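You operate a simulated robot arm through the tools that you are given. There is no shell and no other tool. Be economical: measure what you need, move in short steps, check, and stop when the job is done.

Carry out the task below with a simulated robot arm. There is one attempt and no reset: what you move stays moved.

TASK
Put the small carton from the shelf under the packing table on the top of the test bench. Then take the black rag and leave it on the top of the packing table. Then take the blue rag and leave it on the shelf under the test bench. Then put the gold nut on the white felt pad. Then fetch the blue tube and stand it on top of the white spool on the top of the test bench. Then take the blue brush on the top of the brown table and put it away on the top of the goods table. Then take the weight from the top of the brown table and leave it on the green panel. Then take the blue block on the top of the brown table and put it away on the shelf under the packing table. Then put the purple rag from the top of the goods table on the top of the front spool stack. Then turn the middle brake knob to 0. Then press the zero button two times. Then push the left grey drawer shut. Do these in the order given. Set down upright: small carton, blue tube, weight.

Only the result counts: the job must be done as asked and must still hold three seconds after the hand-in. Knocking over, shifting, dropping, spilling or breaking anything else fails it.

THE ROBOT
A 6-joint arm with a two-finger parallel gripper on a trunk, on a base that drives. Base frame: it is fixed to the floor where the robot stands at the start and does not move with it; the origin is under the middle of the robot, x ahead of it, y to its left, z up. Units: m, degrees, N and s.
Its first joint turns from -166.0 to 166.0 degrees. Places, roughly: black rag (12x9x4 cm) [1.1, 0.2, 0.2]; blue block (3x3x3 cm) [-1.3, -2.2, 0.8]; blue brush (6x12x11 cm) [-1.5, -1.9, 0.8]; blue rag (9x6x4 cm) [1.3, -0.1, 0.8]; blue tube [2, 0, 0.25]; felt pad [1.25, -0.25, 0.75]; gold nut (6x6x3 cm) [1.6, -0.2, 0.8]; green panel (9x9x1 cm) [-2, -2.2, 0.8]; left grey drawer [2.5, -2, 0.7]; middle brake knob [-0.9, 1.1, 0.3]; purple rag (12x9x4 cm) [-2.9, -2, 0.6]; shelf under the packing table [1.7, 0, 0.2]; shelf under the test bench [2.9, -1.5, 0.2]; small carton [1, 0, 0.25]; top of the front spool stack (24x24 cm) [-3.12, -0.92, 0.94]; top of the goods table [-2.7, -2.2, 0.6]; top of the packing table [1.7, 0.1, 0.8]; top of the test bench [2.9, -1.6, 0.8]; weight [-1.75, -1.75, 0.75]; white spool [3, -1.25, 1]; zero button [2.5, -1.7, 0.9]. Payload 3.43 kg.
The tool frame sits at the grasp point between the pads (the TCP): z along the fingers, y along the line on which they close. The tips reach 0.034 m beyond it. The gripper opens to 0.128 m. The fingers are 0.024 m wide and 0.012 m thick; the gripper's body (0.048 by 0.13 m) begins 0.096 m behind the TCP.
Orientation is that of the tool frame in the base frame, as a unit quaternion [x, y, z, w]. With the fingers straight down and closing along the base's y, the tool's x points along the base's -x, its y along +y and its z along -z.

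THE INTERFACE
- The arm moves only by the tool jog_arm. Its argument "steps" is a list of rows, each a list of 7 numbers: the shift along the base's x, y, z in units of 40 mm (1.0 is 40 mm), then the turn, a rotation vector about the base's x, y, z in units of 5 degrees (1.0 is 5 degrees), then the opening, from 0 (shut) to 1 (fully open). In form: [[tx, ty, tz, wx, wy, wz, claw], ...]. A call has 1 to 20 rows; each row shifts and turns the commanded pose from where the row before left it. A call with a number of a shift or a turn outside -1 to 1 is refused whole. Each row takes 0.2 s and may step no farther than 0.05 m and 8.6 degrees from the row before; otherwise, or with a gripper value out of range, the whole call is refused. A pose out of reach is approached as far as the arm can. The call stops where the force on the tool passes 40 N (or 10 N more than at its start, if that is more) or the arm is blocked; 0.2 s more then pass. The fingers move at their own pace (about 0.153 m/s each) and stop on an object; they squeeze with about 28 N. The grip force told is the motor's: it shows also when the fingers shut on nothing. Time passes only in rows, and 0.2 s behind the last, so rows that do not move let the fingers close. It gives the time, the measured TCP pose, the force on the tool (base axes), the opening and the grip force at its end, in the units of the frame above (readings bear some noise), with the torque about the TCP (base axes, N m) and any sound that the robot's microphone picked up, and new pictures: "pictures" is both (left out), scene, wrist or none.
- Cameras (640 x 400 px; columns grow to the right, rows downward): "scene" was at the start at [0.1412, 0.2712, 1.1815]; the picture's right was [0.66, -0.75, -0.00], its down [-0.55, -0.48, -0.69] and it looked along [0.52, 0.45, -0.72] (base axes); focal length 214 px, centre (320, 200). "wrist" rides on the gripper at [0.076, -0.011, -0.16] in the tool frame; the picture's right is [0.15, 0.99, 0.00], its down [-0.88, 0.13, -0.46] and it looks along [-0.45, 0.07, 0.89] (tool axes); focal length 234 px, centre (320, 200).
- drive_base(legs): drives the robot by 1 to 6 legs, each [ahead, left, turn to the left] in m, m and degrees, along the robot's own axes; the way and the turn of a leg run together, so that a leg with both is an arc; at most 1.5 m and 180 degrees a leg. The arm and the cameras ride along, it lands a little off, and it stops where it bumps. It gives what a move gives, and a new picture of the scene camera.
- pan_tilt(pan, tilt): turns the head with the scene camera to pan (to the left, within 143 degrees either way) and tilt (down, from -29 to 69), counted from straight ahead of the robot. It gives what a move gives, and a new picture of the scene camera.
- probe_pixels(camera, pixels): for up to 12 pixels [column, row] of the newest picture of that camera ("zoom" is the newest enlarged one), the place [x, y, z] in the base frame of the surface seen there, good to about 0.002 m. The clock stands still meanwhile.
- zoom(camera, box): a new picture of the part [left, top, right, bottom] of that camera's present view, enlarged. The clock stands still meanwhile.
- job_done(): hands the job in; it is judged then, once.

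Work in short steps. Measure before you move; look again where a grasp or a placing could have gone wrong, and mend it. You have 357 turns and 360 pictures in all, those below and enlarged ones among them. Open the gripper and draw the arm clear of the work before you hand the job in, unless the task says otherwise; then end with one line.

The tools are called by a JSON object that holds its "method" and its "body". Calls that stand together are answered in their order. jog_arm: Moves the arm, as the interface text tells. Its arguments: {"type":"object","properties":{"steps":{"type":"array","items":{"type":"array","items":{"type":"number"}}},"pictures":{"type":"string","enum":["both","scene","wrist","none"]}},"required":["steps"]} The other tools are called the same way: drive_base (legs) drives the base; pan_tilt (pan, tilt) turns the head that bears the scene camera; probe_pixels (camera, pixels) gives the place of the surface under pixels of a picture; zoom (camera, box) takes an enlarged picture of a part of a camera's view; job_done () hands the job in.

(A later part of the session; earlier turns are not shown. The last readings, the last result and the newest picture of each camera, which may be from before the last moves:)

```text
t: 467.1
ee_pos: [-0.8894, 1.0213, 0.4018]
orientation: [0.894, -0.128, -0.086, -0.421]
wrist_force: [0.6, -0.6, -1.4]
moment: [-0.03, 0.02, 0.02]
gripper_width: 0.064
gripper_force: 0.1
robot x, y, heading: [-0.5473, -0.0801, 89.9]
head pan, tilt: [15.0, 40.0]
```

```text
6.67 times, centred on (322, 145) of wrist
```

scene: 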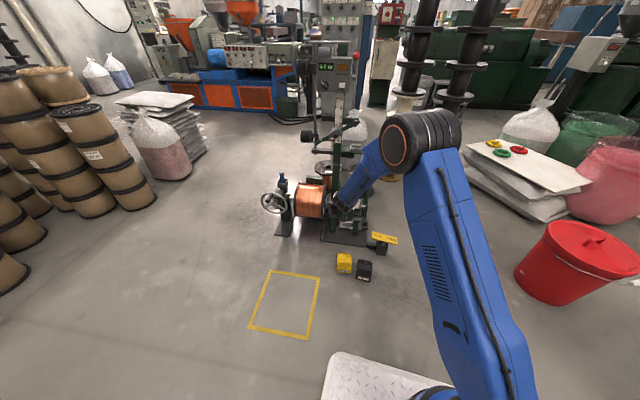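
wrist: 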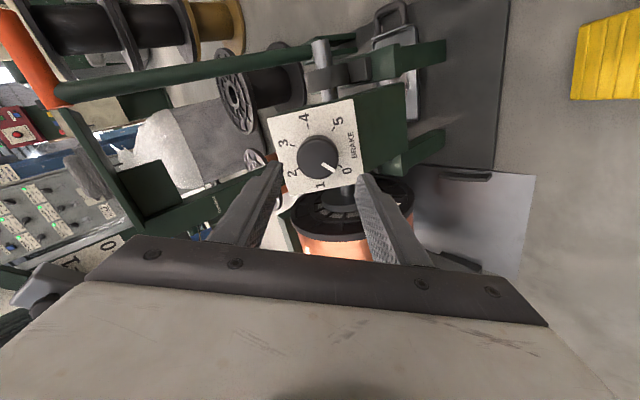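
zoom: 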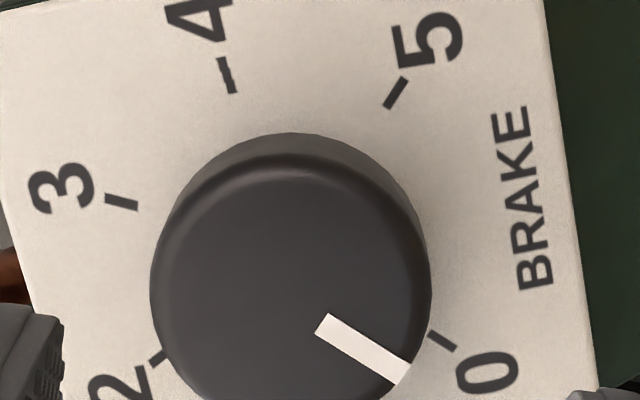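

Pointer and 0 tick are parallel: the knob reads 0. I withdraw from the machine, rolling the tool back to its normal attitude.

{"method": "jog_arm", "body": {"steps": [[0.02, -0.6, 0.5, 0, 0, 0, 0.5], [0.02, -0.7, 0.6, -0.069, 1, -0.835, 0.5], [0.1, -0.7, 0.7, -0.069, 1, -0.835, 0.5], [0.1, -0.5, 0.9, -0.069, 1, -0.835, 0.5], [0.1, -0.4, 0.9, -0.069, 1, -0.835, 0.5], [0.2, -0.3, 0.9, -0.069, 1, -0.835, 0.5], [0.2, -0.3, 0.9, -0.069, 1, -0.835, 0.5], [0.3, -0.3, 0.9, -0.069, 1, -0.835, 0.5], [0.3, -0.3, 0.9, -0.069, 1, -0.835, 0.5], [0.3, -0.3, 0.9, -0.069, 1, -0.835, 0.5], [0.3, -0.3, 0.9, -0.069, 1, -0.835, 0.5], [0.3, -0.3, 0.9, -0.069, 1, -0.835, 0.5], [0.3, -0.3, 0.9, 0, 0, 0, 0.5], [0.3, -0.3, 0.9, 0, 0, 0, 0.5], [0.3, 0, 0.9, 0, 0, 0, 0.5], [0.3, 0, 0.9, 0, 0, 0, 0.5], [0.3, 0, 0.9, 0, 0, 0, 0.5]]}}

```text
t: 470.7
ee_pos: [-0.7403, 0.7991, 0.9789]
orientation: [0.652, -0.63, -0.309, -0.289]
wrist_force: [-0.1, -0.2, 0.0]
moment: [-0.03, 0.02, 0.03]
gripper_width: 0.0642
gripper_force: 0.0
robot x, y, heading: [-0.5479, -0.075, 90.1]
head pan, tilt: [15.0, 40.0]
```

scene: 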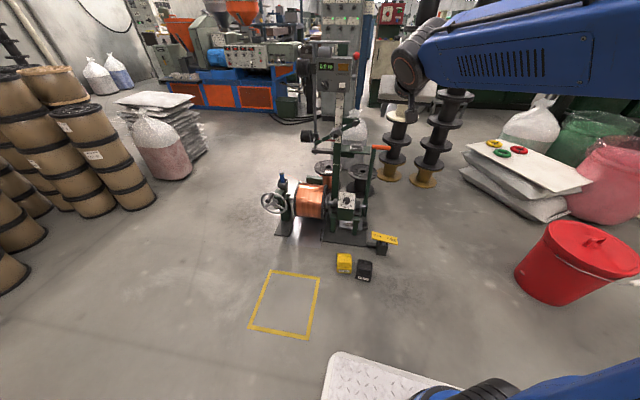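
wrist: 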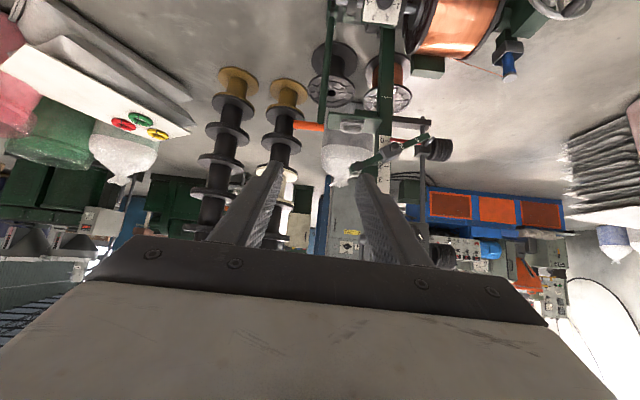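

I verify the knob from the scene camera, then plan the way to the bench.

{"method": "zoom", "body": {"camera": "scene", "box": [330, 185, 362, 215]}}

```text
13.33 times, centred on (346, 200) of scene
```

zoom: 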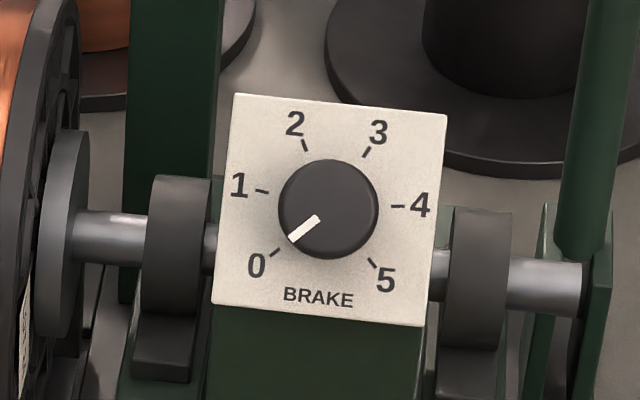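

The knob points at 0. Next the bench's far side: I turn right and drive south through the gap between the box stacks, then look east.

{"method": "drive_base", "body": {"legs": [[0, 0, -90], [0.33, 0, 0], [0, 0, -90], [1.4, 0, 0]]}}

{"method": "pan_tilt", "body": {"pan": 40, "tilt": 22}}

```text
t: 487.1
ee_pos: [0.0027, -2.3438, 0.9779]
orientation: [0.625, 0.656, -0.286, 0.312]
wrist_force: [0.3, -0.1, -0.3]
moment: [-0.01, -0.02, 0.0]
gripper_width: 0.0638
gripper_force: 0.0
robot x, y, heading: [-0.2008, -1.4745, -88.9]
head pan, tilt: [15.0, 40.0]
```

scene: 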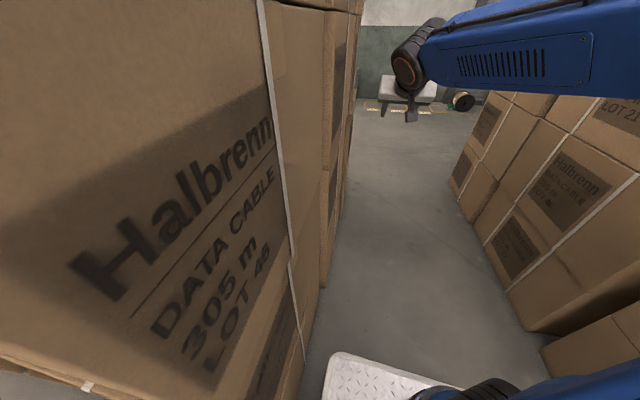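

```text
t: 488.0
ee_pos: [0.0035, -2.3453, 0.978]
orientation: [0.624, 0.656, -0.286, 0.312]
wrist_force: [-0.4, 0.3, -1.1]
moment: [0.01, 0.03, -0.01]
gripper_width: 0.0641
gripper_force: 0.0
robot x, y, heading: [-0.2012, -1.4747, -89.2]
head pan, tilt: [40.0, 22.0]
```

scene: 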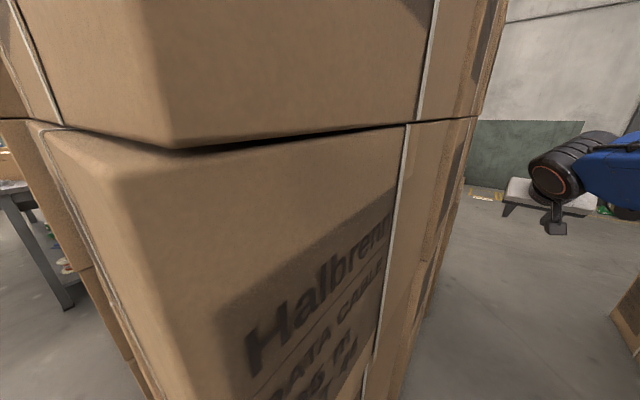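

The stack is close on the left; I probe its faces to keep clearance.

{"method": "probe_pixels", "body": {"camera": "scene", "pixels": [[165, 170], [300, 200], [380, 200], [450, 200], [470, 130], [400, 350], [460, 185], [100, 330]]}}

{"method": "pan_tilt", "body": {"pan": 10, "tilt": 30}}

```text
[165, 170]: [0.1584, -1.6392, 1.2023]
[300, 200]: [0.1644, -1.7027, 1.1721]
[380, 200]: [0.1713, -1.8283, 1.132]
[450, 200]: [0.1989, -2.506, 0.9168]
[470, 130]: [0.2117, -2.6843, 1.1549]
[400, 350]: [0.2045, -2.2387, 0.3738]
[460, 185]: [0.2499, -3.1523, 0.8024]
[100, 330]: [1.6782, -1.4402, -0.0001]
```

```text
t: 489.0
ee_pos: [0.0032, -2.3461, 0.978]
orientation: [0.625, 0.656, -0.286, 0.312]
wrist_force: [-0.9, 0.3, 0.2]
moment: [0.01, 0.02, 0.01]
gripper_width: 0.0641
gripper_force: 0.1
robot x, y, heading: [-0.201, -1.4747, -89.2]
head pan, tilt: [10.0, 30.0]
```

scene: 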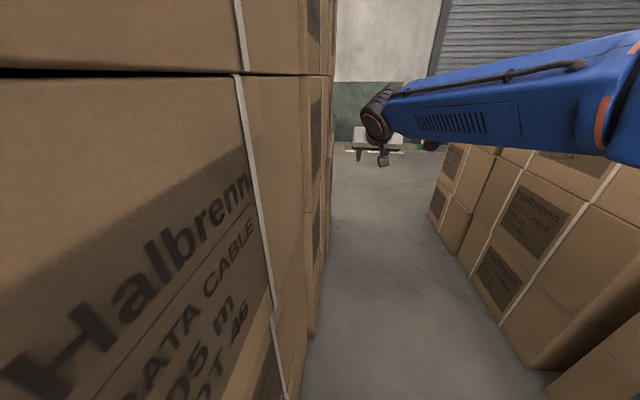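

I shift right 0.15 m into the middle of the gap and check how far it extends.

{"method": "probe_pixels", "body": {"camera": "scene", "pixels": [[350, 120], [400, 80], [345, 150], [340, 180], [330, 230], [425, 140], [440, 200], [500, 325], [550, 365]]}}

{"method": "drive_base", "body": {"legs": [[0, -0.17, -0.8], [1.3, 0, 0]]}}

{"method": "pan_tilt", "body": {"pan": 60, "tilt": 20}}

```text
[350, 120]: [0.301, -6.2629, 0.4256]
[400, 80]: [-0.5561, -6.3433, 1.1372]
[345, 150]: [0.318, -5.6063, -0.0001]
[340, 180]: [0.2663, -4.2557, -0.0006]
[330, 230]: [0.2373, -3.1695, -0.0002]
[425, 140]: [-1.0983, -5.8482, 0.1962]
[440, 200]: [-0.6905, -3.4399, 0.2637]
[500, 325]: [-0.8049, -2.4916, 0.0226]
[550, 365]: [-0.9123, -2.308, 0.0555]
```

```text
t: 496.6
ee_pos: [-0.2051, -3.6659, 0.978]
orientation: [0.635, 0.646, -0.291, 0.308]
wrist_force: [-0.1, 0.5, -0.4]
moment: [-0.02, 0.0, -0.02]
gripper_width: 0.064
gripper_force: 0.1
robot x, y, heading: [-0.3815, -2.7899, -90.9]
head pan, tilt: [10.0, 30.0]
```

scene: 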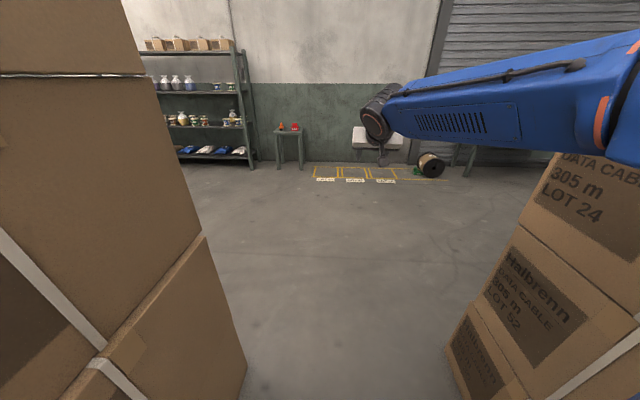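

```text
t: 497.8
ee_pos: [-0.2039, -3.6669, 0.9787]
orientation: [0.637, 0.644, -0.293, 0.307]
wrist_force: [0.2, 0.4, -0.5]
moment: [-0.01, 0.03, 0.02]
gripper_width: 0.0642
gripper_force: 0.1
robot x, y, heading: [-0.3767, -2.7848, -91.2]
head pan, tilt: [60.0, 20.0]
```

scene: 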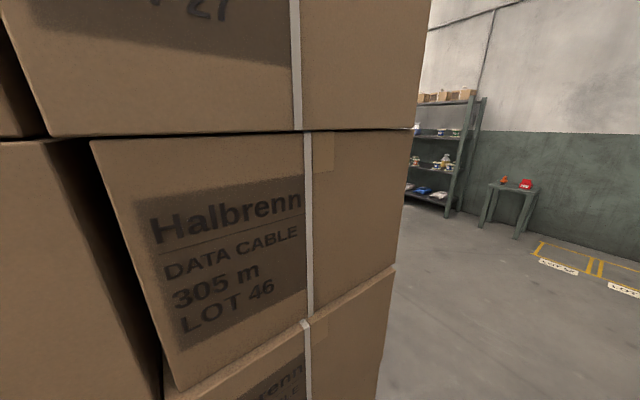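

Open space south. I drive 1.1 m further and look east.

{"method": "drive_base", "body": {"legs": [[1.15, 0, 1]]}}

{"method": "pan_tilt", "body": {"pan": 110, "tilt": 20}}

```text
t: 503.6
ee_pos: [-0.1834, -4.8013, 0.9791]
orientation: [0.627, 0.654, -0.288, 0.311]
wrist_force: [0.6, -0.6, -1.1]
moment: [-0.04, 0.0, 0.0]
gripper_width: 0.0641
gripper_force: 0.1
robot x, y, heading: [-0.3829, -3.9266, -89.7]
head pan, tilt: [60.0, 20.0]
```

scene: 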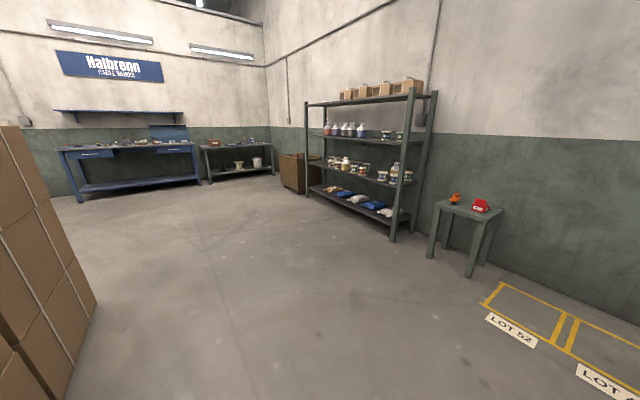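

```text
t: 504.8
ee_pos: [-0.1832, -4.8013, 0.9782]
orientation: [0.627, 0.654, -0.287, 0.312]
wrist_force: [0.3, 0.5, 0.5]
moment: [0.0, -0.01, -0.01]
gripper_width: 0.0643
gripper_force: 0.1
robot x, y, heading: [-0.3851, -3.9304, -89.4]
head pan, tilt: [110.0, 20.0]
```

scene: 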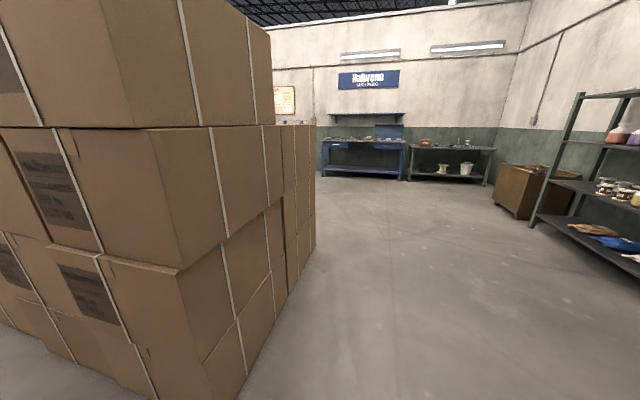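

I probe the stack's south side, then turn east and drive along it.

{"method": "probe_pixels", "body": {"camera": "scene", "pixels": [[240, 385], [180, 250], [270, 150], [315, 240], [300, 150], [400, 300], [520, 210], [560, 225]]}}

{"method": "drive_base", "body": {"legs": [[0, 0, 89.4], [1.4, 0, 0]]}}

{"method": "pan_tilt", "body": {"pan": 35, "tilt": 22}}

```text
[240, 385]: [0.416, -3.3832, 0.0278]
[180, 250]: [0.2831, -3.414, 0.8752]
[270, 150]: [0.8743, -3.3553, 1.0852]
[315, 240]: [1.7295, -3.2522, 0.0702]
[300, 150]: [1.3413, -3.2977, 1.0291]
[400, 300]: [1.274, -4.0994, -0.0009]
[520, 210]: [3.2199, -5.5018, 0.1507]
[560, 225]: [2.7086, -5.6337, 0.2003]
```

```text
t: 506.5
ee_pos: [0.0755, -4.7277, 0.9792]
orientation: [0.552, 0.719, -0.251, 0.34]
wrist_force: [0.0, 0.0, 0.7]
moment: [-0.05, 0.01, -0.01]
gripper_width: 0.0638
gripper_force: 0.0
robot x, y, heading: [-0.3113, -3.9195, -76.8]
head pan, tilt: [110.0, 20.0]
stopped in leg 1: the robot was blocked; the commanded pose is now the measured one
```

scene: 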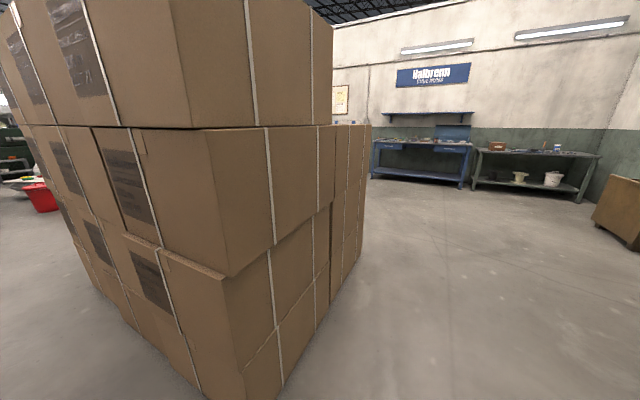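

```text
t: 508.0
ee_pos: [0.0747, -4.7273, 0.9785]
orientation: [0.552, 0.718, -0.252, 0.341]
wrist_force: [-0.5, 0.2, 0.2]
moment: [-0.02, -0.02, 0.01]
gripper_width: 0.064
gripper_force: 0.0
robot x, y, heading: [-0.3097, -3.9182, -77.1]
head pan, tilt: [35.0, 22.0]
```

scene: 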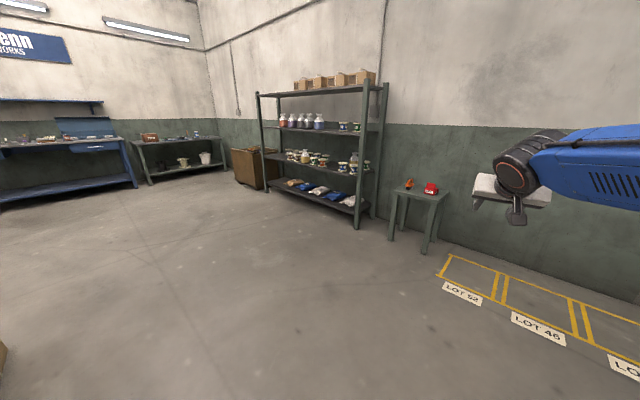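

The rear right corner met the boxes behind. I drive forward 0.45 m first and then turn.

{"method": "drive_base", "body": {"legs": [[0.45, 0.05, 0], [0, 0, 77], [1.2, 0.2, 0]]}}

{"method": "pan_tilt", "body": {"pan": 35, "tilt": 22}}

```text
t: 519.8
ee_pos: [1.9221, -3.9231, 0.9796]
orientation: [-0.021, 0.906, 0.018, 0.423]
wrist_force: [-0.2, 0.0, 0.7]
moment: [0.0, 0.0, 0.01]
gripper_width: 0.0641
gripper_force: 0.1
robot x, y, heading: [1.0503, -4.1271, 0.7]
head pan, tilt: [35.0, 22.0]
```

scene: 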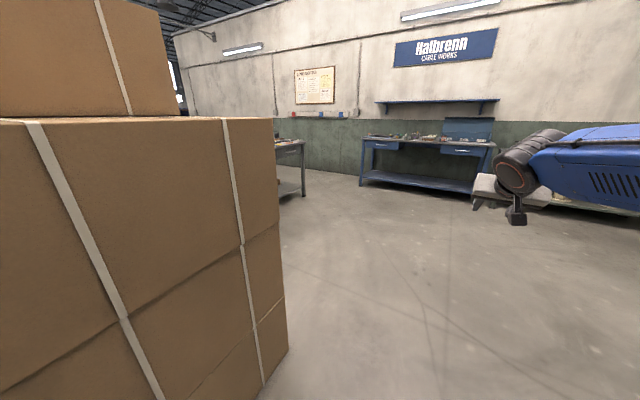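

```text
t: 520.4
ee_pos: [1.9227, -3.9244, 0.9772]
orientation: [-0.021, 0.905, 0.018, 0.424]
wrist_force: [-0.5, -0.1, -0.4]
moment: [0.01, 0.01, 0.0]
gripper_width: 0.0639
gripper_force: 0.1
robot x, y, heading: [1.0539, -4.1264, 0.7]
head pan, tilt: [35.0, 22.0]
```

scene: 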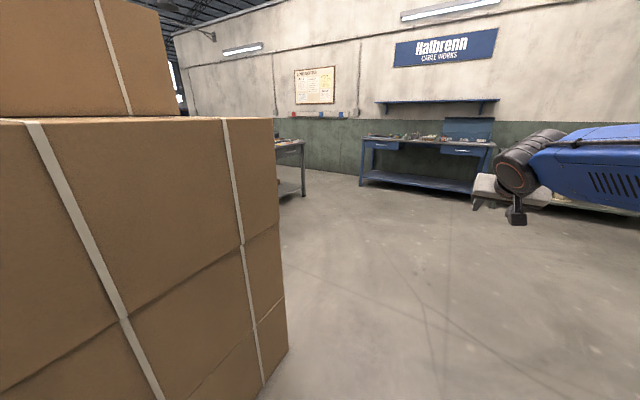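

I continue 1.4 m east and then turn to face the bench from the south.

{"method": "drive_base", "body": {"legs": [[1.4, 0.15, 0], [0, 0, 89.3]]}}

{"method": "pan_tilt", "body": {"pan": 0, "tilt": 20}}

{"method": "zoom", "body": {"camera": "scene", "box": [160, 80, 480, 280]}}

```text
t: 531.3
ee_pos: [2.2592, -3.0959, 0.9794]
orientation: [0.651, -0.63, -0.309, -0.289]
wrist_force: [-0.3, 0.5, -0.3]
moment: [0.01, -0.04, -0.02]
gripper_width: 0.0641
gripper_force: 0.0
robot x, y, heading: [2.4506, -3.9659, 89.7]
head pan, tilt: [35.0, 22.0]
```

scene: 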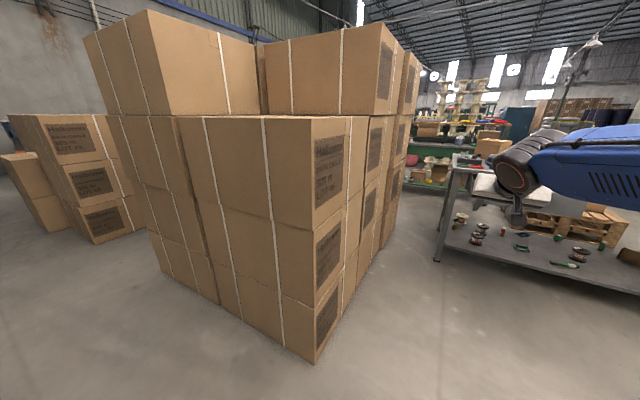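

```text
t: 532.3
ee_pos: [2.2589, -3.0955, 0.9787]
orientation: [0.651, -0.63, -0.309, -0.289]
wrist_force: [0.4, -0.1, 0.1]
moment: [0.02, -0.01, 0.0]
gripper_width: 0.064
gripper_force: 0.2
robot x, y, heading: [2.4485, -3.9701, 90.2]
head pan, tilt: [0.0, 20.0]
```

scene: 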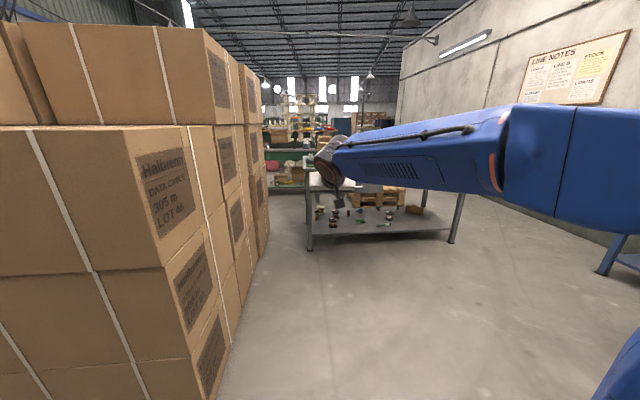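

```text
2.00 times, centred on (320, 180) of scene
```

zoom: 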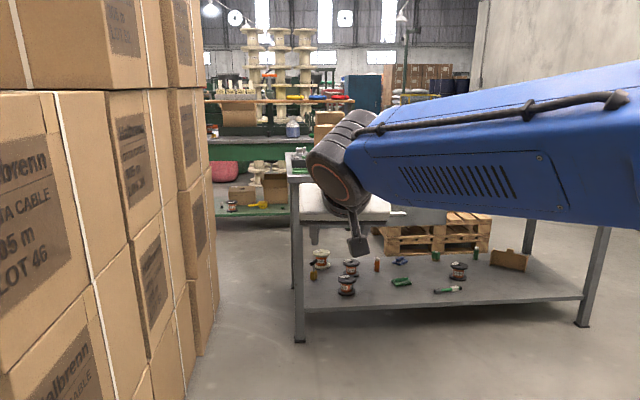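

I drive 0.7 m closer and lower/shift the arm aside for a view.

{"method": "drive_base", "body": {"legs": [[0.72, 0, 0]]}}

{"method": "jog_arm", "body": {"steps": [[0.8, -0.3, 0, 0, 0, 0, 0.3], [0.8, -0.3, 0, 0, 0, 0, 0.1], [0.8, -0.3, 0, 0, 0, 0, 0], [0.8, -0.3, 0, 0, 0, 0, 0], [0.8, -0.3, 0, 0, 0, 0, 0], [0.8, -0.3, 0, 0, 0, 0, 0], [0.8, -0.3, 0.5, 0, 0, 0, 0], [0.8, -0.3, 0.5, 0, 0, 0, 0], [0.8, -0.3, 0.5, 0, 0, 0, 0], [0.8, -0.3, 0.5, 0, 0, 0, 0]]}}

```text
t: 536.2
ee_pos: [2.2498, -2.3835, 0.9782]
orientation: [0.653, -0.628, -0.31, -0.288]
wrist_force: [0.6, -1.0, -0.3]
moment: [0.01, -0.02, 0.04]
gripper_width: 0.064
gripper_force: 0.0
robot x, y, heading: [2.4455, -3.2595, 90.5]
head pan, tilt: [0.0, 20.0]
```

scene: 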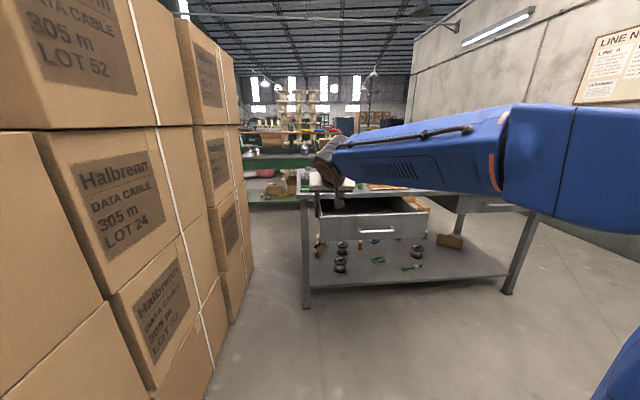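

```text
t: 538.4
ee_pos: [2.5719, -2.5045, 1.0586]
orientation: [0.653, -0.628, -0.31, -0.288]
wrist_force: [0.3, -0.1, -0.1]
moment: [-0.02, -0.01, 0.01]
gripper_width: 0.0
gripper_force: 27.8
robot x, y, heading: [2.4481, -3.2551, 90.3]
head pan, tilt: [0.0, 20.0]
```

scene: 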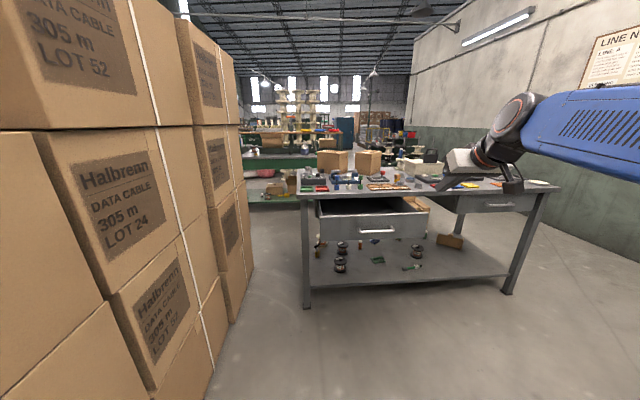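
wrist: 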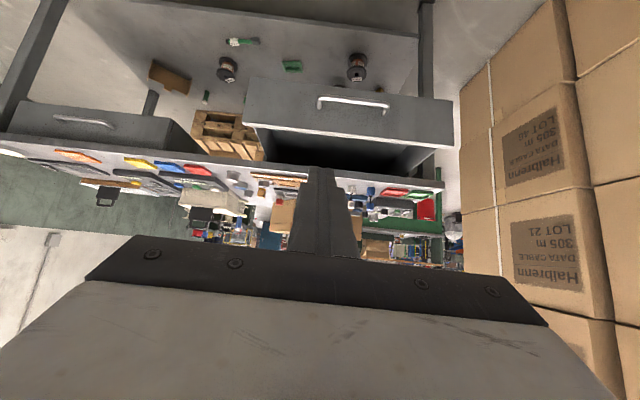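

The open left drawer is visible. I zoom on the bench top to find the zero button.

{"method": "zoom", "body": {"camera": "scene", "box": [290, 140, 450, 240]}}

{"method": "zoom", "body": {"camera": "scene", "box": [295, 160, 385, 200]}}

{"method": "probe_pixels", "body": {"camera": "scene", "pixels": [[320, 226], [425, 226], [375, 231], [375, 205], [320, 214], [355, 235], [395, 235], [380, 191], [440, 191]]}}

```text
4.00 times, centred on (370, 190) of scene
```

zoom: 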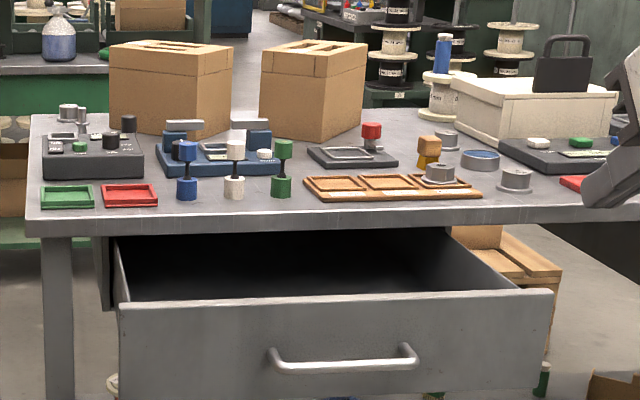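

```text
7.11 times, centred on (340, 180) of scene
```

zoom: 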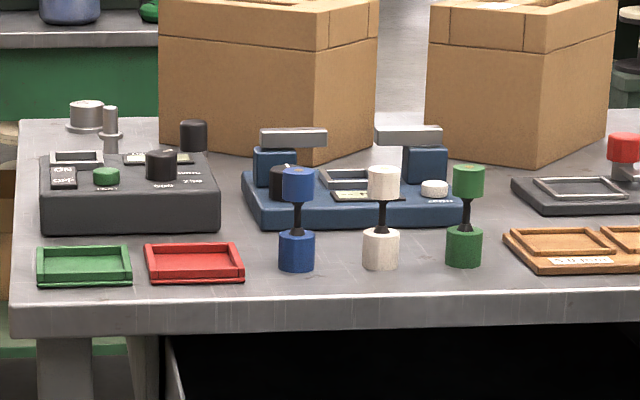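

```text
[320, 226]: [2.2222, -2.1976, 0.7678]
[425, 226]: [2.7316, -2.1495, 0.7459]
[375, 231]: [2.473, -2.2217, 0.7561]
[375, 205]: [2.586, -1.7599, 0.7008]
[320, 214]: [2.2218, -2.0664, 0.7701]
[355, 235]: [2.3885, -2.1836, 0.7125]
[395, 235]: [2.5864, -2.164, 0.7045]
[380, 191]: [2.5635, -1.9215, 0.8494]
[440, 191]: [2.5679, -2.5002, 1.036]
```

The white button on the blue device may be "ZERO"; I probe and zoom closer.

{"method": "probe_pixels", "body": {"camera": "zoom", "pixels": [[435, 186], [435, 200], [105, 175], [300, 195], [410, 160], [380, 175], [465, 175], [295, 180], [435, 137], [200, 130]]}}

{"method": "zoom", "body": {"camera": "scene", "box": [325, 170, 365, 195]}}

{"method": "zoom", "body": {"camera": "scene", "box": [410, 165, 450, 190]}}

```text
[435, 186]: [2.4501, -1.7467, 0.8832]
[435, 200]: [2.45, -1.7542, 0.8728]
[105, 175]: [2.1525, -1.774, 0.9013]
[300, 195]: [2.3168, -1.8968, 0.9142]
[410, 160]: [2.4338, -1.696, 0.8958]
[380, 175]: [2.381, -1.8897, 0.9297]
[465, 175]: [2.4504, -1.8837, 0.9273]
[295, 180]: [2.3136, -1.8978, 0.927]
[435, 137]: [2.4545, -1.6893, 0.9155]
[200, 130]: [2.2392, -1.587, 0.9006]
```

```text
16.00 times, centred on (345, 182) of scene
```

zoom: 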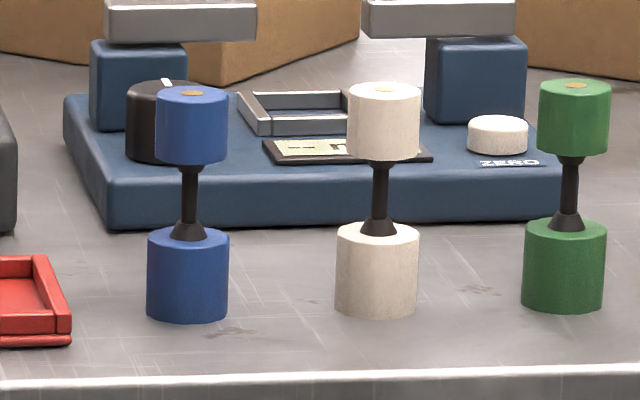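

```text
16.00 times, centred on (430, 178) of scene
```

zoom: 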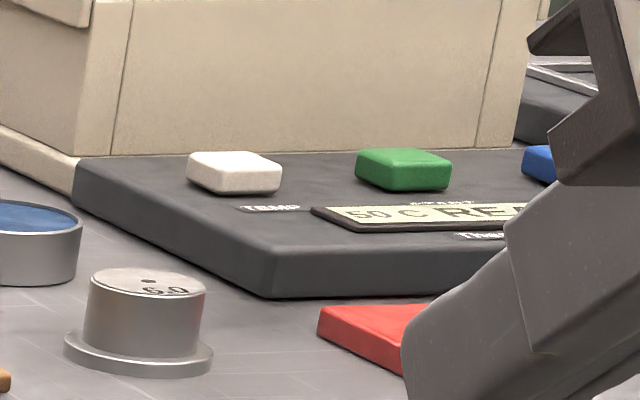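

ZERO is the white button at (2.45, −1.745), top z≈0.884, on the blue device. I point the closed gripper straight down, then drive nearer.

{"method": "jog_arm", "body": {"steps": [[0, 0, 0.3, -1, -0.03, 0, 0], [0, 0, 0.3, -1, -0.03, 0, 0], [0, 0, 0.3, -1, -0.03, 0, 0], [0, 0, 0, -1, -0.03, 0, 0], [0, 0, 0, -1, -0.03, 0, 0], [0, 0, 0, -1, -0.03, 0, 0], [0, 0, 0, -1, -0.03, 0, 0], [0, 0, 0, -1, -0.03, 0, 0], [0, 0, 0, -1, -0.03, 0, 0], [0, 0, 0, -0.8, -0.03, 0, 0]], "pictures": "none"}}

{"method": "drive_base", "body": {"legs": [[0.54, 0, 0]]}}

{"method": "pan_tilt", "body": {"pan": 5, "tilt": 35}}

```text
t: 540.6
ee_pos: [2.5708, -2.5044, 1.0941]
orientation: [0.716, -0.698, -0.014, 0.001]
wrist_force: [-0.1, 0.5, -0.2]
moment: [0.08, -0.03, -0.01]
gripper_width: 0.0001
gripper_force: 28.2
robot x, y, heading: [2.4493, -3.2573, 90.4]
head pan, tilt: [0.0, 20.0]
```

```text
t: 543.8
ee_pos: [2.5773, -1.958, 1.0945]
orientation: [0.714, -0.7, -0.014, 0.001]
wrist_force: [0.1, 0.0, 0.1]
moment: [-0.01, -0.01, -0.01]
gripper_width: 0.0
gripper_force: 28.4
robot x, y, heading: [2.4457, -2.7132, 89.8]
head pan, tilt: [0.0, 20.0]
```

scene: 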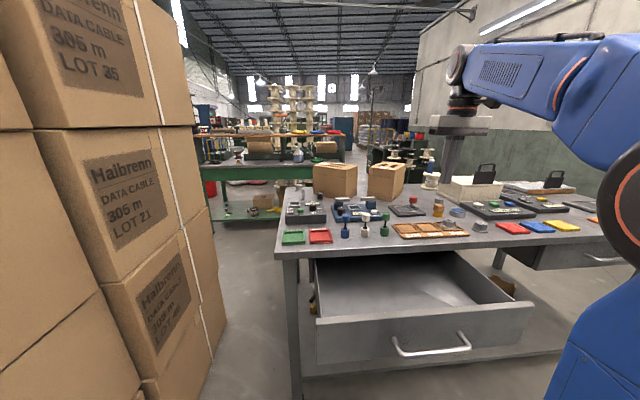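

```text
t: 544.5
ee_pos: [2.5777, -1.9586, 1.0943]
orientation: [0.714, -0.7, -0.015, 0.001]
wrist_force: [0.4, 0.2, -0.3]
moment: [-0.02, -0.01, 0.03]
gripper_width: 0.0
gripper_force: 27.7
robot x, y, heading: [2.4461, -2.7078, 89.8]
head pan, tilt: [5.0, 35.0]
```

scene: 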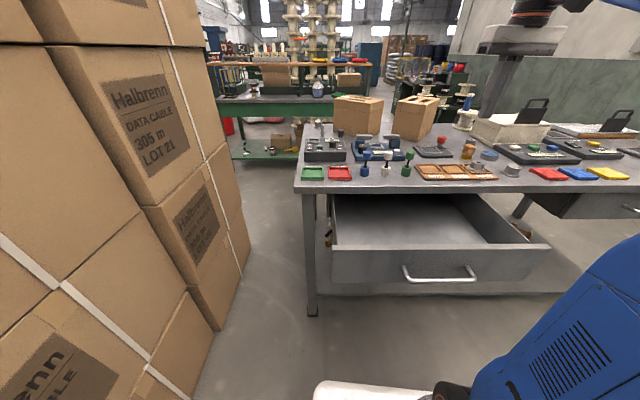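

Now I zoom on the blue device to locate the button accurately.

{"method": "zoom", "body": {"camera": "scene", "box": [345, 130, 425, 180]}}

```text
8.00 times, centred on (385, 155) of scene
```

zoom: 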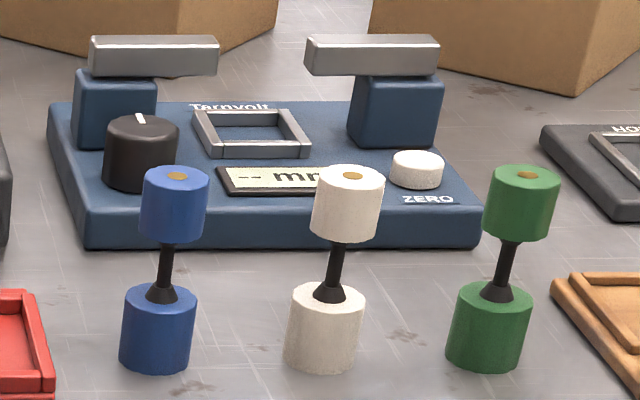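

{"method": "probe_pixels", "body": {"camera": "zoom", "pixels": [[415, 160], [395, 160], [438, 160], [415, 152], [417, 170], [440, 55], [440, 120], [330, 55], [350, 175], [525, 175], [395, 110]]}}

```text
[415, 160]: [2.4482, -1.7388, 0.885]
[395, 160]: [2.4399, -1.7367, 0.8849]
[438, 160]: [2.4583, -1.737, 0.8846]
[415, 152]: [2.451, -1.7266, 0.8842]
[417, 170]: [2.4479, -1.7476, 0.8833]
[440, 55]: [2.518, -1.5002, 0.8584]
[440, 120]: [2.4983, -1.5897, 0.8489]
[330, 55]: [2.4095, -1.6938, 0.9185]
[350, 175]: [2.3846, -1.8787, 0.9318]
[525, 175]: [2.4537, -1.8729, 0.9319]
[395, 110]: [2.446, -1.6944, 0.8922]
```

Button centre (2.449, −1.737), top 0.885. I move above it.

{"method": "jog_arm", "body": {"steps": [[-0.55, 0.8, -0.2, 0, 0, 0, 0], [-0.55, 0.8, -0.2, 0, 0, 0, 0], [-0.55, 0.8, -0.2, 0, 0, 0, 0], [-0.55, 0.8, -0.4, 0, 0, 0, 0], [-0.55, 0.8, -0.5, 0, 0, 0, 0], [-0.47, 0.8, -0.6, 0, 0, 0, 0], [0, 0.74, -0.5, 0, 0, 0, 0]]}}

{"method": "zoom", "body": {"camera": "wrist", "box": [260, 110, 400, 230]}}

```text
t: 546.1
ee_pos: [2.4498, -1.7367, 0.992]
orientation: [0.714, -0.7, -0.014, 0.0]
wrist_force: [-0.2, 0.0, 1.0]
moment: [0.06, 0.02, 0.01]
gripper_width: 0.0
gripper_force: 28.4
robot x, y, heading: [2.4485, -2.7118, 90.1]
head pan, tilt: [5.0, 35.0]
```

scene: 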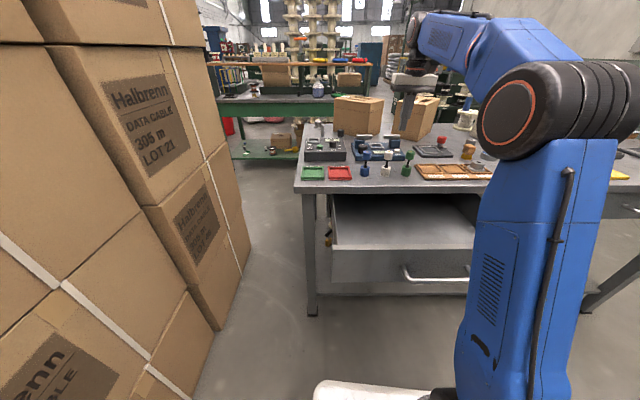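
wrist: 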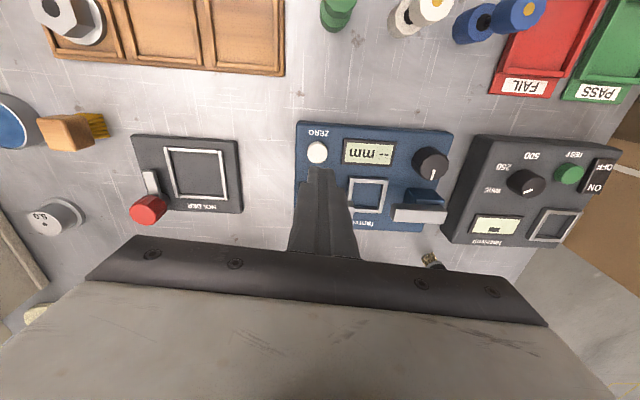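

```text
3.33 times, centred on (330, 170) of wrist
```

zoom: 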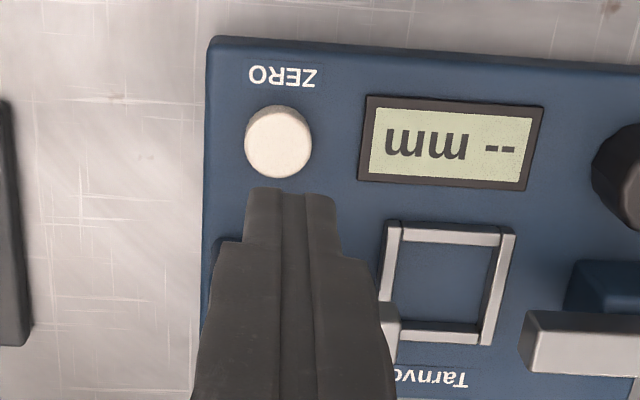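

{"method": "probe_pixels", "body": {"camera": "zoom", "pixels": [[278, 143], [250, 143], [307, 143], [278, 118], [278, 168], [290, 192]]}}

```text
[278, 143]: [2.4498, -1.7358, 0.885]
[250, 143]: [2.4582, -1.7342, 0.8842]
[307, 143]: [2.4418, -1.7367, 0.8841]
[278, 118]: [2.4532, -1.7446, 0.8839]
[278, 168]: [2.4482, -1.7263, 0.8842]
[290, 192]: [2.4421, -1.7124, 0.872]
```

Aligned within 1 mm. I descend to just above the button.

{"method": "jog_arm", "body": {"steps": [[0, 0, -0.8, 0, 0, 0, 0], [0, 0, -0.8, 0, 0, 0, 0]], "pictures": "none"}}

{"method": "jog_arm", "body": {"steps": [[0, 0, -0.1, 0, 0, 0, 0], [0, 0, -0.1, 0, 0, 0, 0]], "pictures": "none"}}

```text
t: 546.7
ee_pos: [2.4484, -1.7369, 0.9287]
orientation: [0.714, -0.7, -0.014, 0.0]
wrist_force: [-0.2, -0.5, 0.1]
moment: [0.02, -0.03, -0.01]
gripper_width: 0.0
gripper_force: 27.8
robot x, y, heading: [2.4457, -2.7083, 89.7]
head pan, tilt: [5.0, 35.0]
```

```text
t: 547.3
ee_pos: [2.448, -1.7383, 0.9192]
orientation: [0.714, -0.7, -0.015, 0.001]
wrist_force: [-0.2, 0.0, -0.1]
moment: [0.0, -0.03, -0.01]
gripper_width: 0.0
gripper_force: 27.8
robot x, y, heading: [2.4476, -2.7102, 89.6]
head pan, tilt: [5.0, 35.0]
```

Just at the surface. I press in small steps.

{"method": "jog_arm", "body": {"steps": [[0, 0, -0.06, 0, 0, 0, 0], [0, 0, -0.05, 0, 0, 0, 0]], "pictures": "wrist"}}

```text
t: 547.9
ee_pos: [2.4488, -1.7365, 0.9139]
orientation: [0.714, -0.7, -0.014, 0.001]
wrist_force: [0.7, 1.1, 2.9]
moment: [0.03, -0.04, 0.01]
gripper_width: 0.0
gripper_force: 27.8
robot x, y, heading: [2.4441, -2.71, 89.8]
head pan, tilt: [5.0, 35.0]
heard: click
```

wrist: 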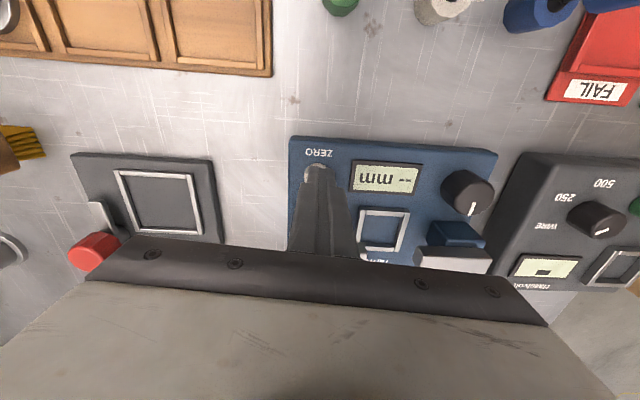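

Heard a click: first press. I lift 1.5 cm, then press once more.

{"method": "jog_arm", "body": {"steps": [[0, 0, 0.35, 0, 0, 0, 0], [0, 0, 0, 0, 0, 0, 0]], "pictures": "none"}}

{"method": "jog_arm", "body": {"steps": [[0, 0, -0.2, 0, 0, 0, 0], [0, 0, -0.1, 0, 0, 0, 0], [0, 0, -0.05, 0, 0, 0, 0]], "pictures": "wrist"}}

```text
t: 548.5
ee_pos: [2.4482, -1.7356, 0.9285]
orientation: [0.714, -0.7, -0.015, 0.0]
wrist_force: [-0.2, 0.9, 1.4]
moment: [0.04, -0.01, 0.03]
gripper_width: 0.0
gripper_force: 28.1
robot x, y, heading: [2.4502, -2.7091, 89.8]
head pan, tilt: [5.0, 35.0]
```

```text
t: 549.3
ee_pos: [2.45, -1.7362, 0.9132]
orientation: [0.713, -0.701, -0.014, 0.001]
wrist_force: [0.7, 1.3, 1.9]
moment: [0.06, -0.02, 0.01]
gripper_width: 0.0
gripper_force: 28.2
robot x, y, heading: [2.4476, -2.7046, 89.8]
head pan, tilt: [5.0, 35.0]
heard: click
```

wrist: 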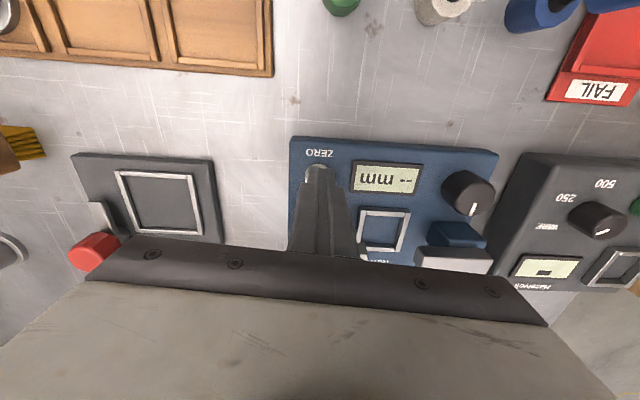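

Second click heard. I lift clear and back the base 0.5 m to prepare for the drawer.

{"method": "jog_arm", "body": {"steps": [[0, 0, 0.5, 0, 0, 0, 0], [0, 0, 1, 0, 0, 0, 0], [0, 0, 1, 0, 0, 0, 0], [0, -0.5, 1, 0, 0, 0, 0], [0, -0.8, 0.6, 0, 0, 0, 0]], "pictures": "wrist"}}

{"method": "drive_base", "body": {"legs": [[-0.5, 0, 0]]}}

{"method": "jog_arm", "body": {"steps": [[0, 0, 0, 1, 0, 0, 0], [0, 0, 0, 1, 0, 0, 0], [0, 0, 0, 1, 0, 0, 0], [0, 0, -0.5, 1, 0, 0, 0], [0, 0, -0.5, 1, 0, 0, 0], [0, 0, -0.5, 1, 0, 0, 0], [0, -0.2, -0.5, 1, 0, 0, 0], [0, -0.3, -0.5, 1, 0, 0, 0], [0, -0.3, -0.5, 1, 0, 0, 0], [0, -0.3, -0.5, 1, 0, 0, 0], [0, -0.3, -0.5, 1, 0, 0, 0], [0, -0.3, -0.5, 1, 0, 0, 0], [0, -0.3, -0.5, 1, 0, 0, 0]]}}

```text
t: 550.5
ee_pos: [2.4497, -1.7901, 1.0778]
orientation: [0.714, -0.7, -0.013, 0.002]
wrist_force: [0.3, 0.2, -0.7]
moment: [-0.07, -0.02, -0.02]
gripper_width: 0.0
gripper_force: 27.7
robot x, y, heading: [2.446, -2.7102, 89.8]
head pan, tilt: [5.0, 35.0]
```

wrist: 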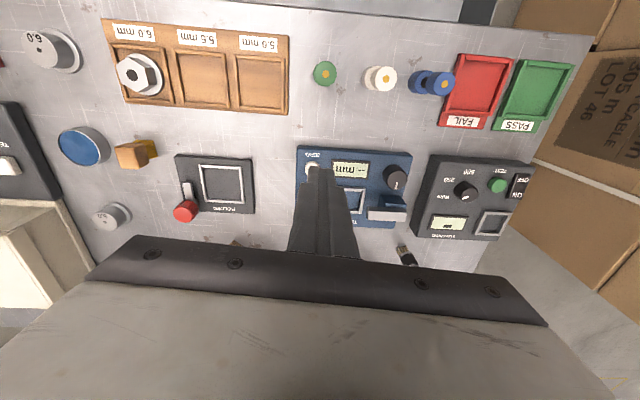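

```text
t: 553.5
ee_pos: [2.4485, -2.2863, 1.0781]
orientation: [0.713, -0.701, -0.014, 0.0]
wrist_force: [0.3, 0.1, 0.7]
moment: [-0.02, 0.01, 0.02]
gripper_width: 0.0
gripper_force: 27.8
robot x, y, heading: [2.4482, -3.2072, 89.9]
head pan, tilt: [5.0, 35.0]
```

scene: 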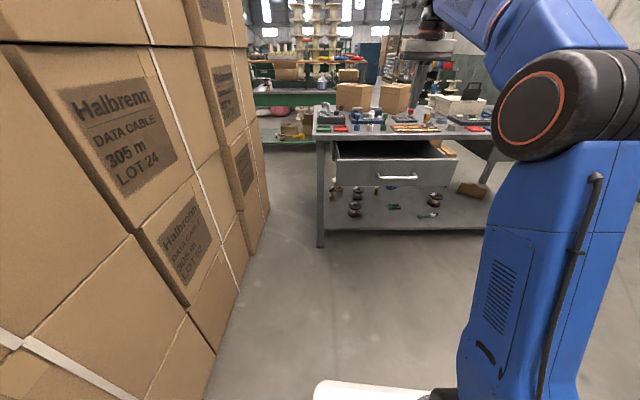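

```text
t: 556.3
ee_pos: [2.453, -2.3612, 0.8885]
orientation: [0.608, -0.595, -0.371, -0.373]
wrist_force: [0.1, -0.1, 0.1]
moment: [0.0, 0.03, 0.0]
gripper_width: 0.0
gripper_force: 28.1
out of reach, approached as far as the arm can: row 13
robot x, y, heading: [2.4452, -3.2075, 89.7]
head pan, tilt: [5.0, 35.0]
```

scene: 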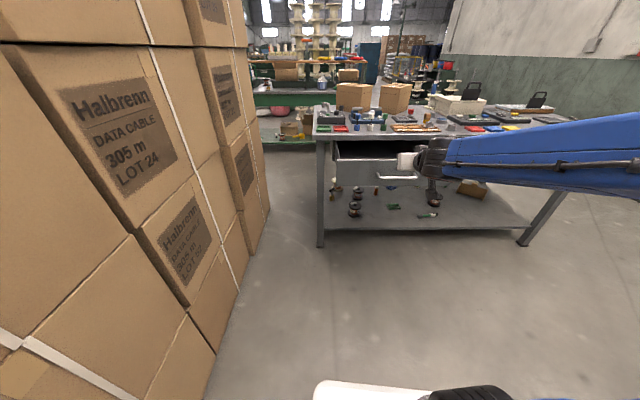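
wrist: 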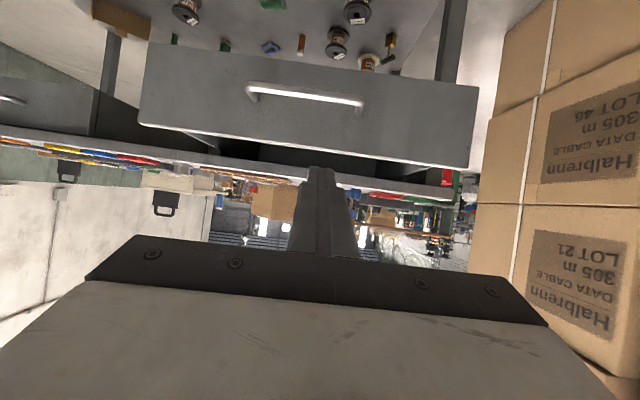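

I probe the drawer front, handle, and the closed drawer on the right for the final position.

{"method": "probe_pixels", "body": {"camera": "wrist", "pixels": [[300, 120], [300, 95], [200, 120], [400, 120], [300, 60], [300, 140], [160, 90], [460, 120], [30, 120], [80, 165], [350, 180], [460, 170]]}}

```text
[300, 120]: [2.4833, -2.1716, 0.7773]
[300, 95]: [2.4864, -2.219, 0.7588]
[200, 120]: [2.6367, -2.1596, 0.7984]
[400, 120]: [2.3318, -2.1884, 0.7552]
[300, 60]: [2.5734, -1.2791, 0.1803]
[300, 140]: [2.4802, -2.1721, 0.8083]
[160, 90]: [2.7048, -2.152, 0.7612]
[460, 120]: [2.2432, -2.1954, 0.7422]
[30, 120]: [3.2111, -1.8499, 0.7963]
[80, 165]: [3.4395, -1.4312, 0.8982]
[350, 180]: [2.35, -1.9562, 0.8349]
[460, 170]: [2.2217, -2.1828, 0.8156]
```

Drawer front at y≈−2.18 (z 0.70–0.82), handle spans x 2.41–2.55; closed position y≈−1.92. I place the closed fingertips left of the handle at x 2.37, z 0.765.

{"method": "jog_arm", "body": {"steps": [[-0.7, 0, -0.7, 0, 0, 0, 0], [-0.7, 0, -0.7, 0, 0, 0, 0], [-0.7, 0.2, -0.7, 0, 0, 0, 0], [0, 0.6, -0.6, 0, 0, 0, 0]]}}

```text
t: 557.3
ee_pos: [2.3678, -2.3283, 0.7824]
orientation: [0.602, -0.583, -0.388, -0.384]
wrist_force: [-1.1, -0.6, 0.7]
moment: [-0.03, 0.02, 0.02]
gripper_width: 0.0
gripper_force: 28.5
robot x, y, heading: [2.4439, -3.2064, 89.8]
head pan, tilt: [5.0, 35.0]
```

scene: 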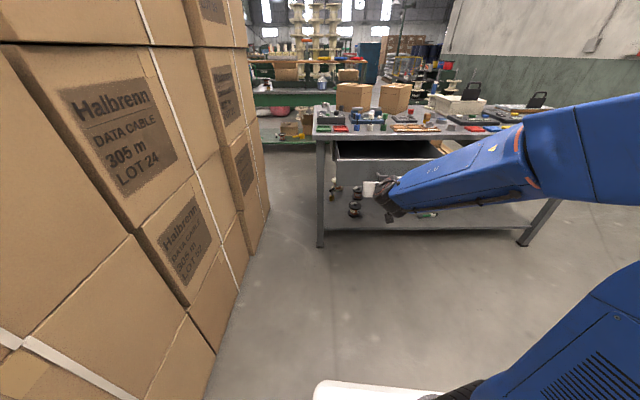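
wrist: 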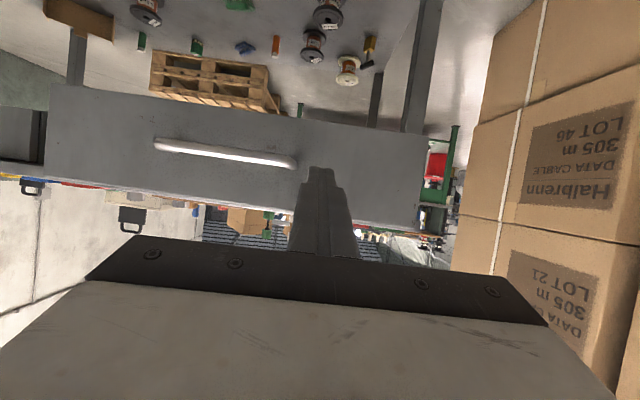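

I advance to contact and begin to push.

{"method": "jog_arm", "body": {"steps": [[0, 0.7, 0, 0, 0, 0, 0], [0, 0.7, 0, 0, 0, 0, 0], [0, 0.7, 0, 0, 0, 0, 0], [0, 0.6, 0, 0, 0, 0, 0], [0, 0.5, 0, 0, 0, 0, 0], [0, 0.5, 0, 0, 0, 0, 0]]}}

```text
t: 558.7
ee_pos: [2.3686, -2.1798, 0.7819]
orientation: [0.602, -0.583, -0.388, -0.383]
wrist_force: [0.9, 0.0, 0.8]
moment: [-0.02, -0.04, -0.02]
gripper_width: 0.0
gripper_force: 28.1
robot x, y, heading: [2.4435, -3.2088, 90.2]
head pan, tilt: [5.0, 35.0]
```

scene: 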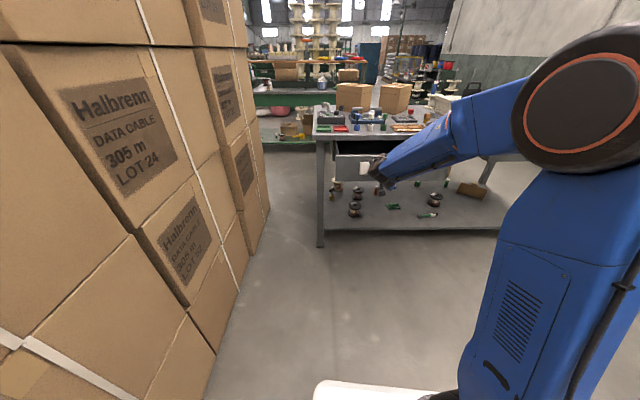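
wrist: 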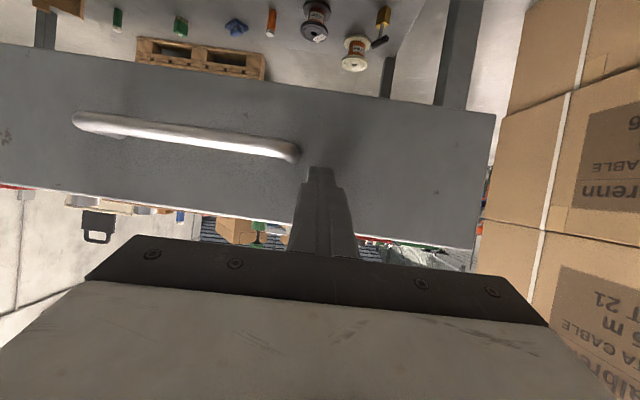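

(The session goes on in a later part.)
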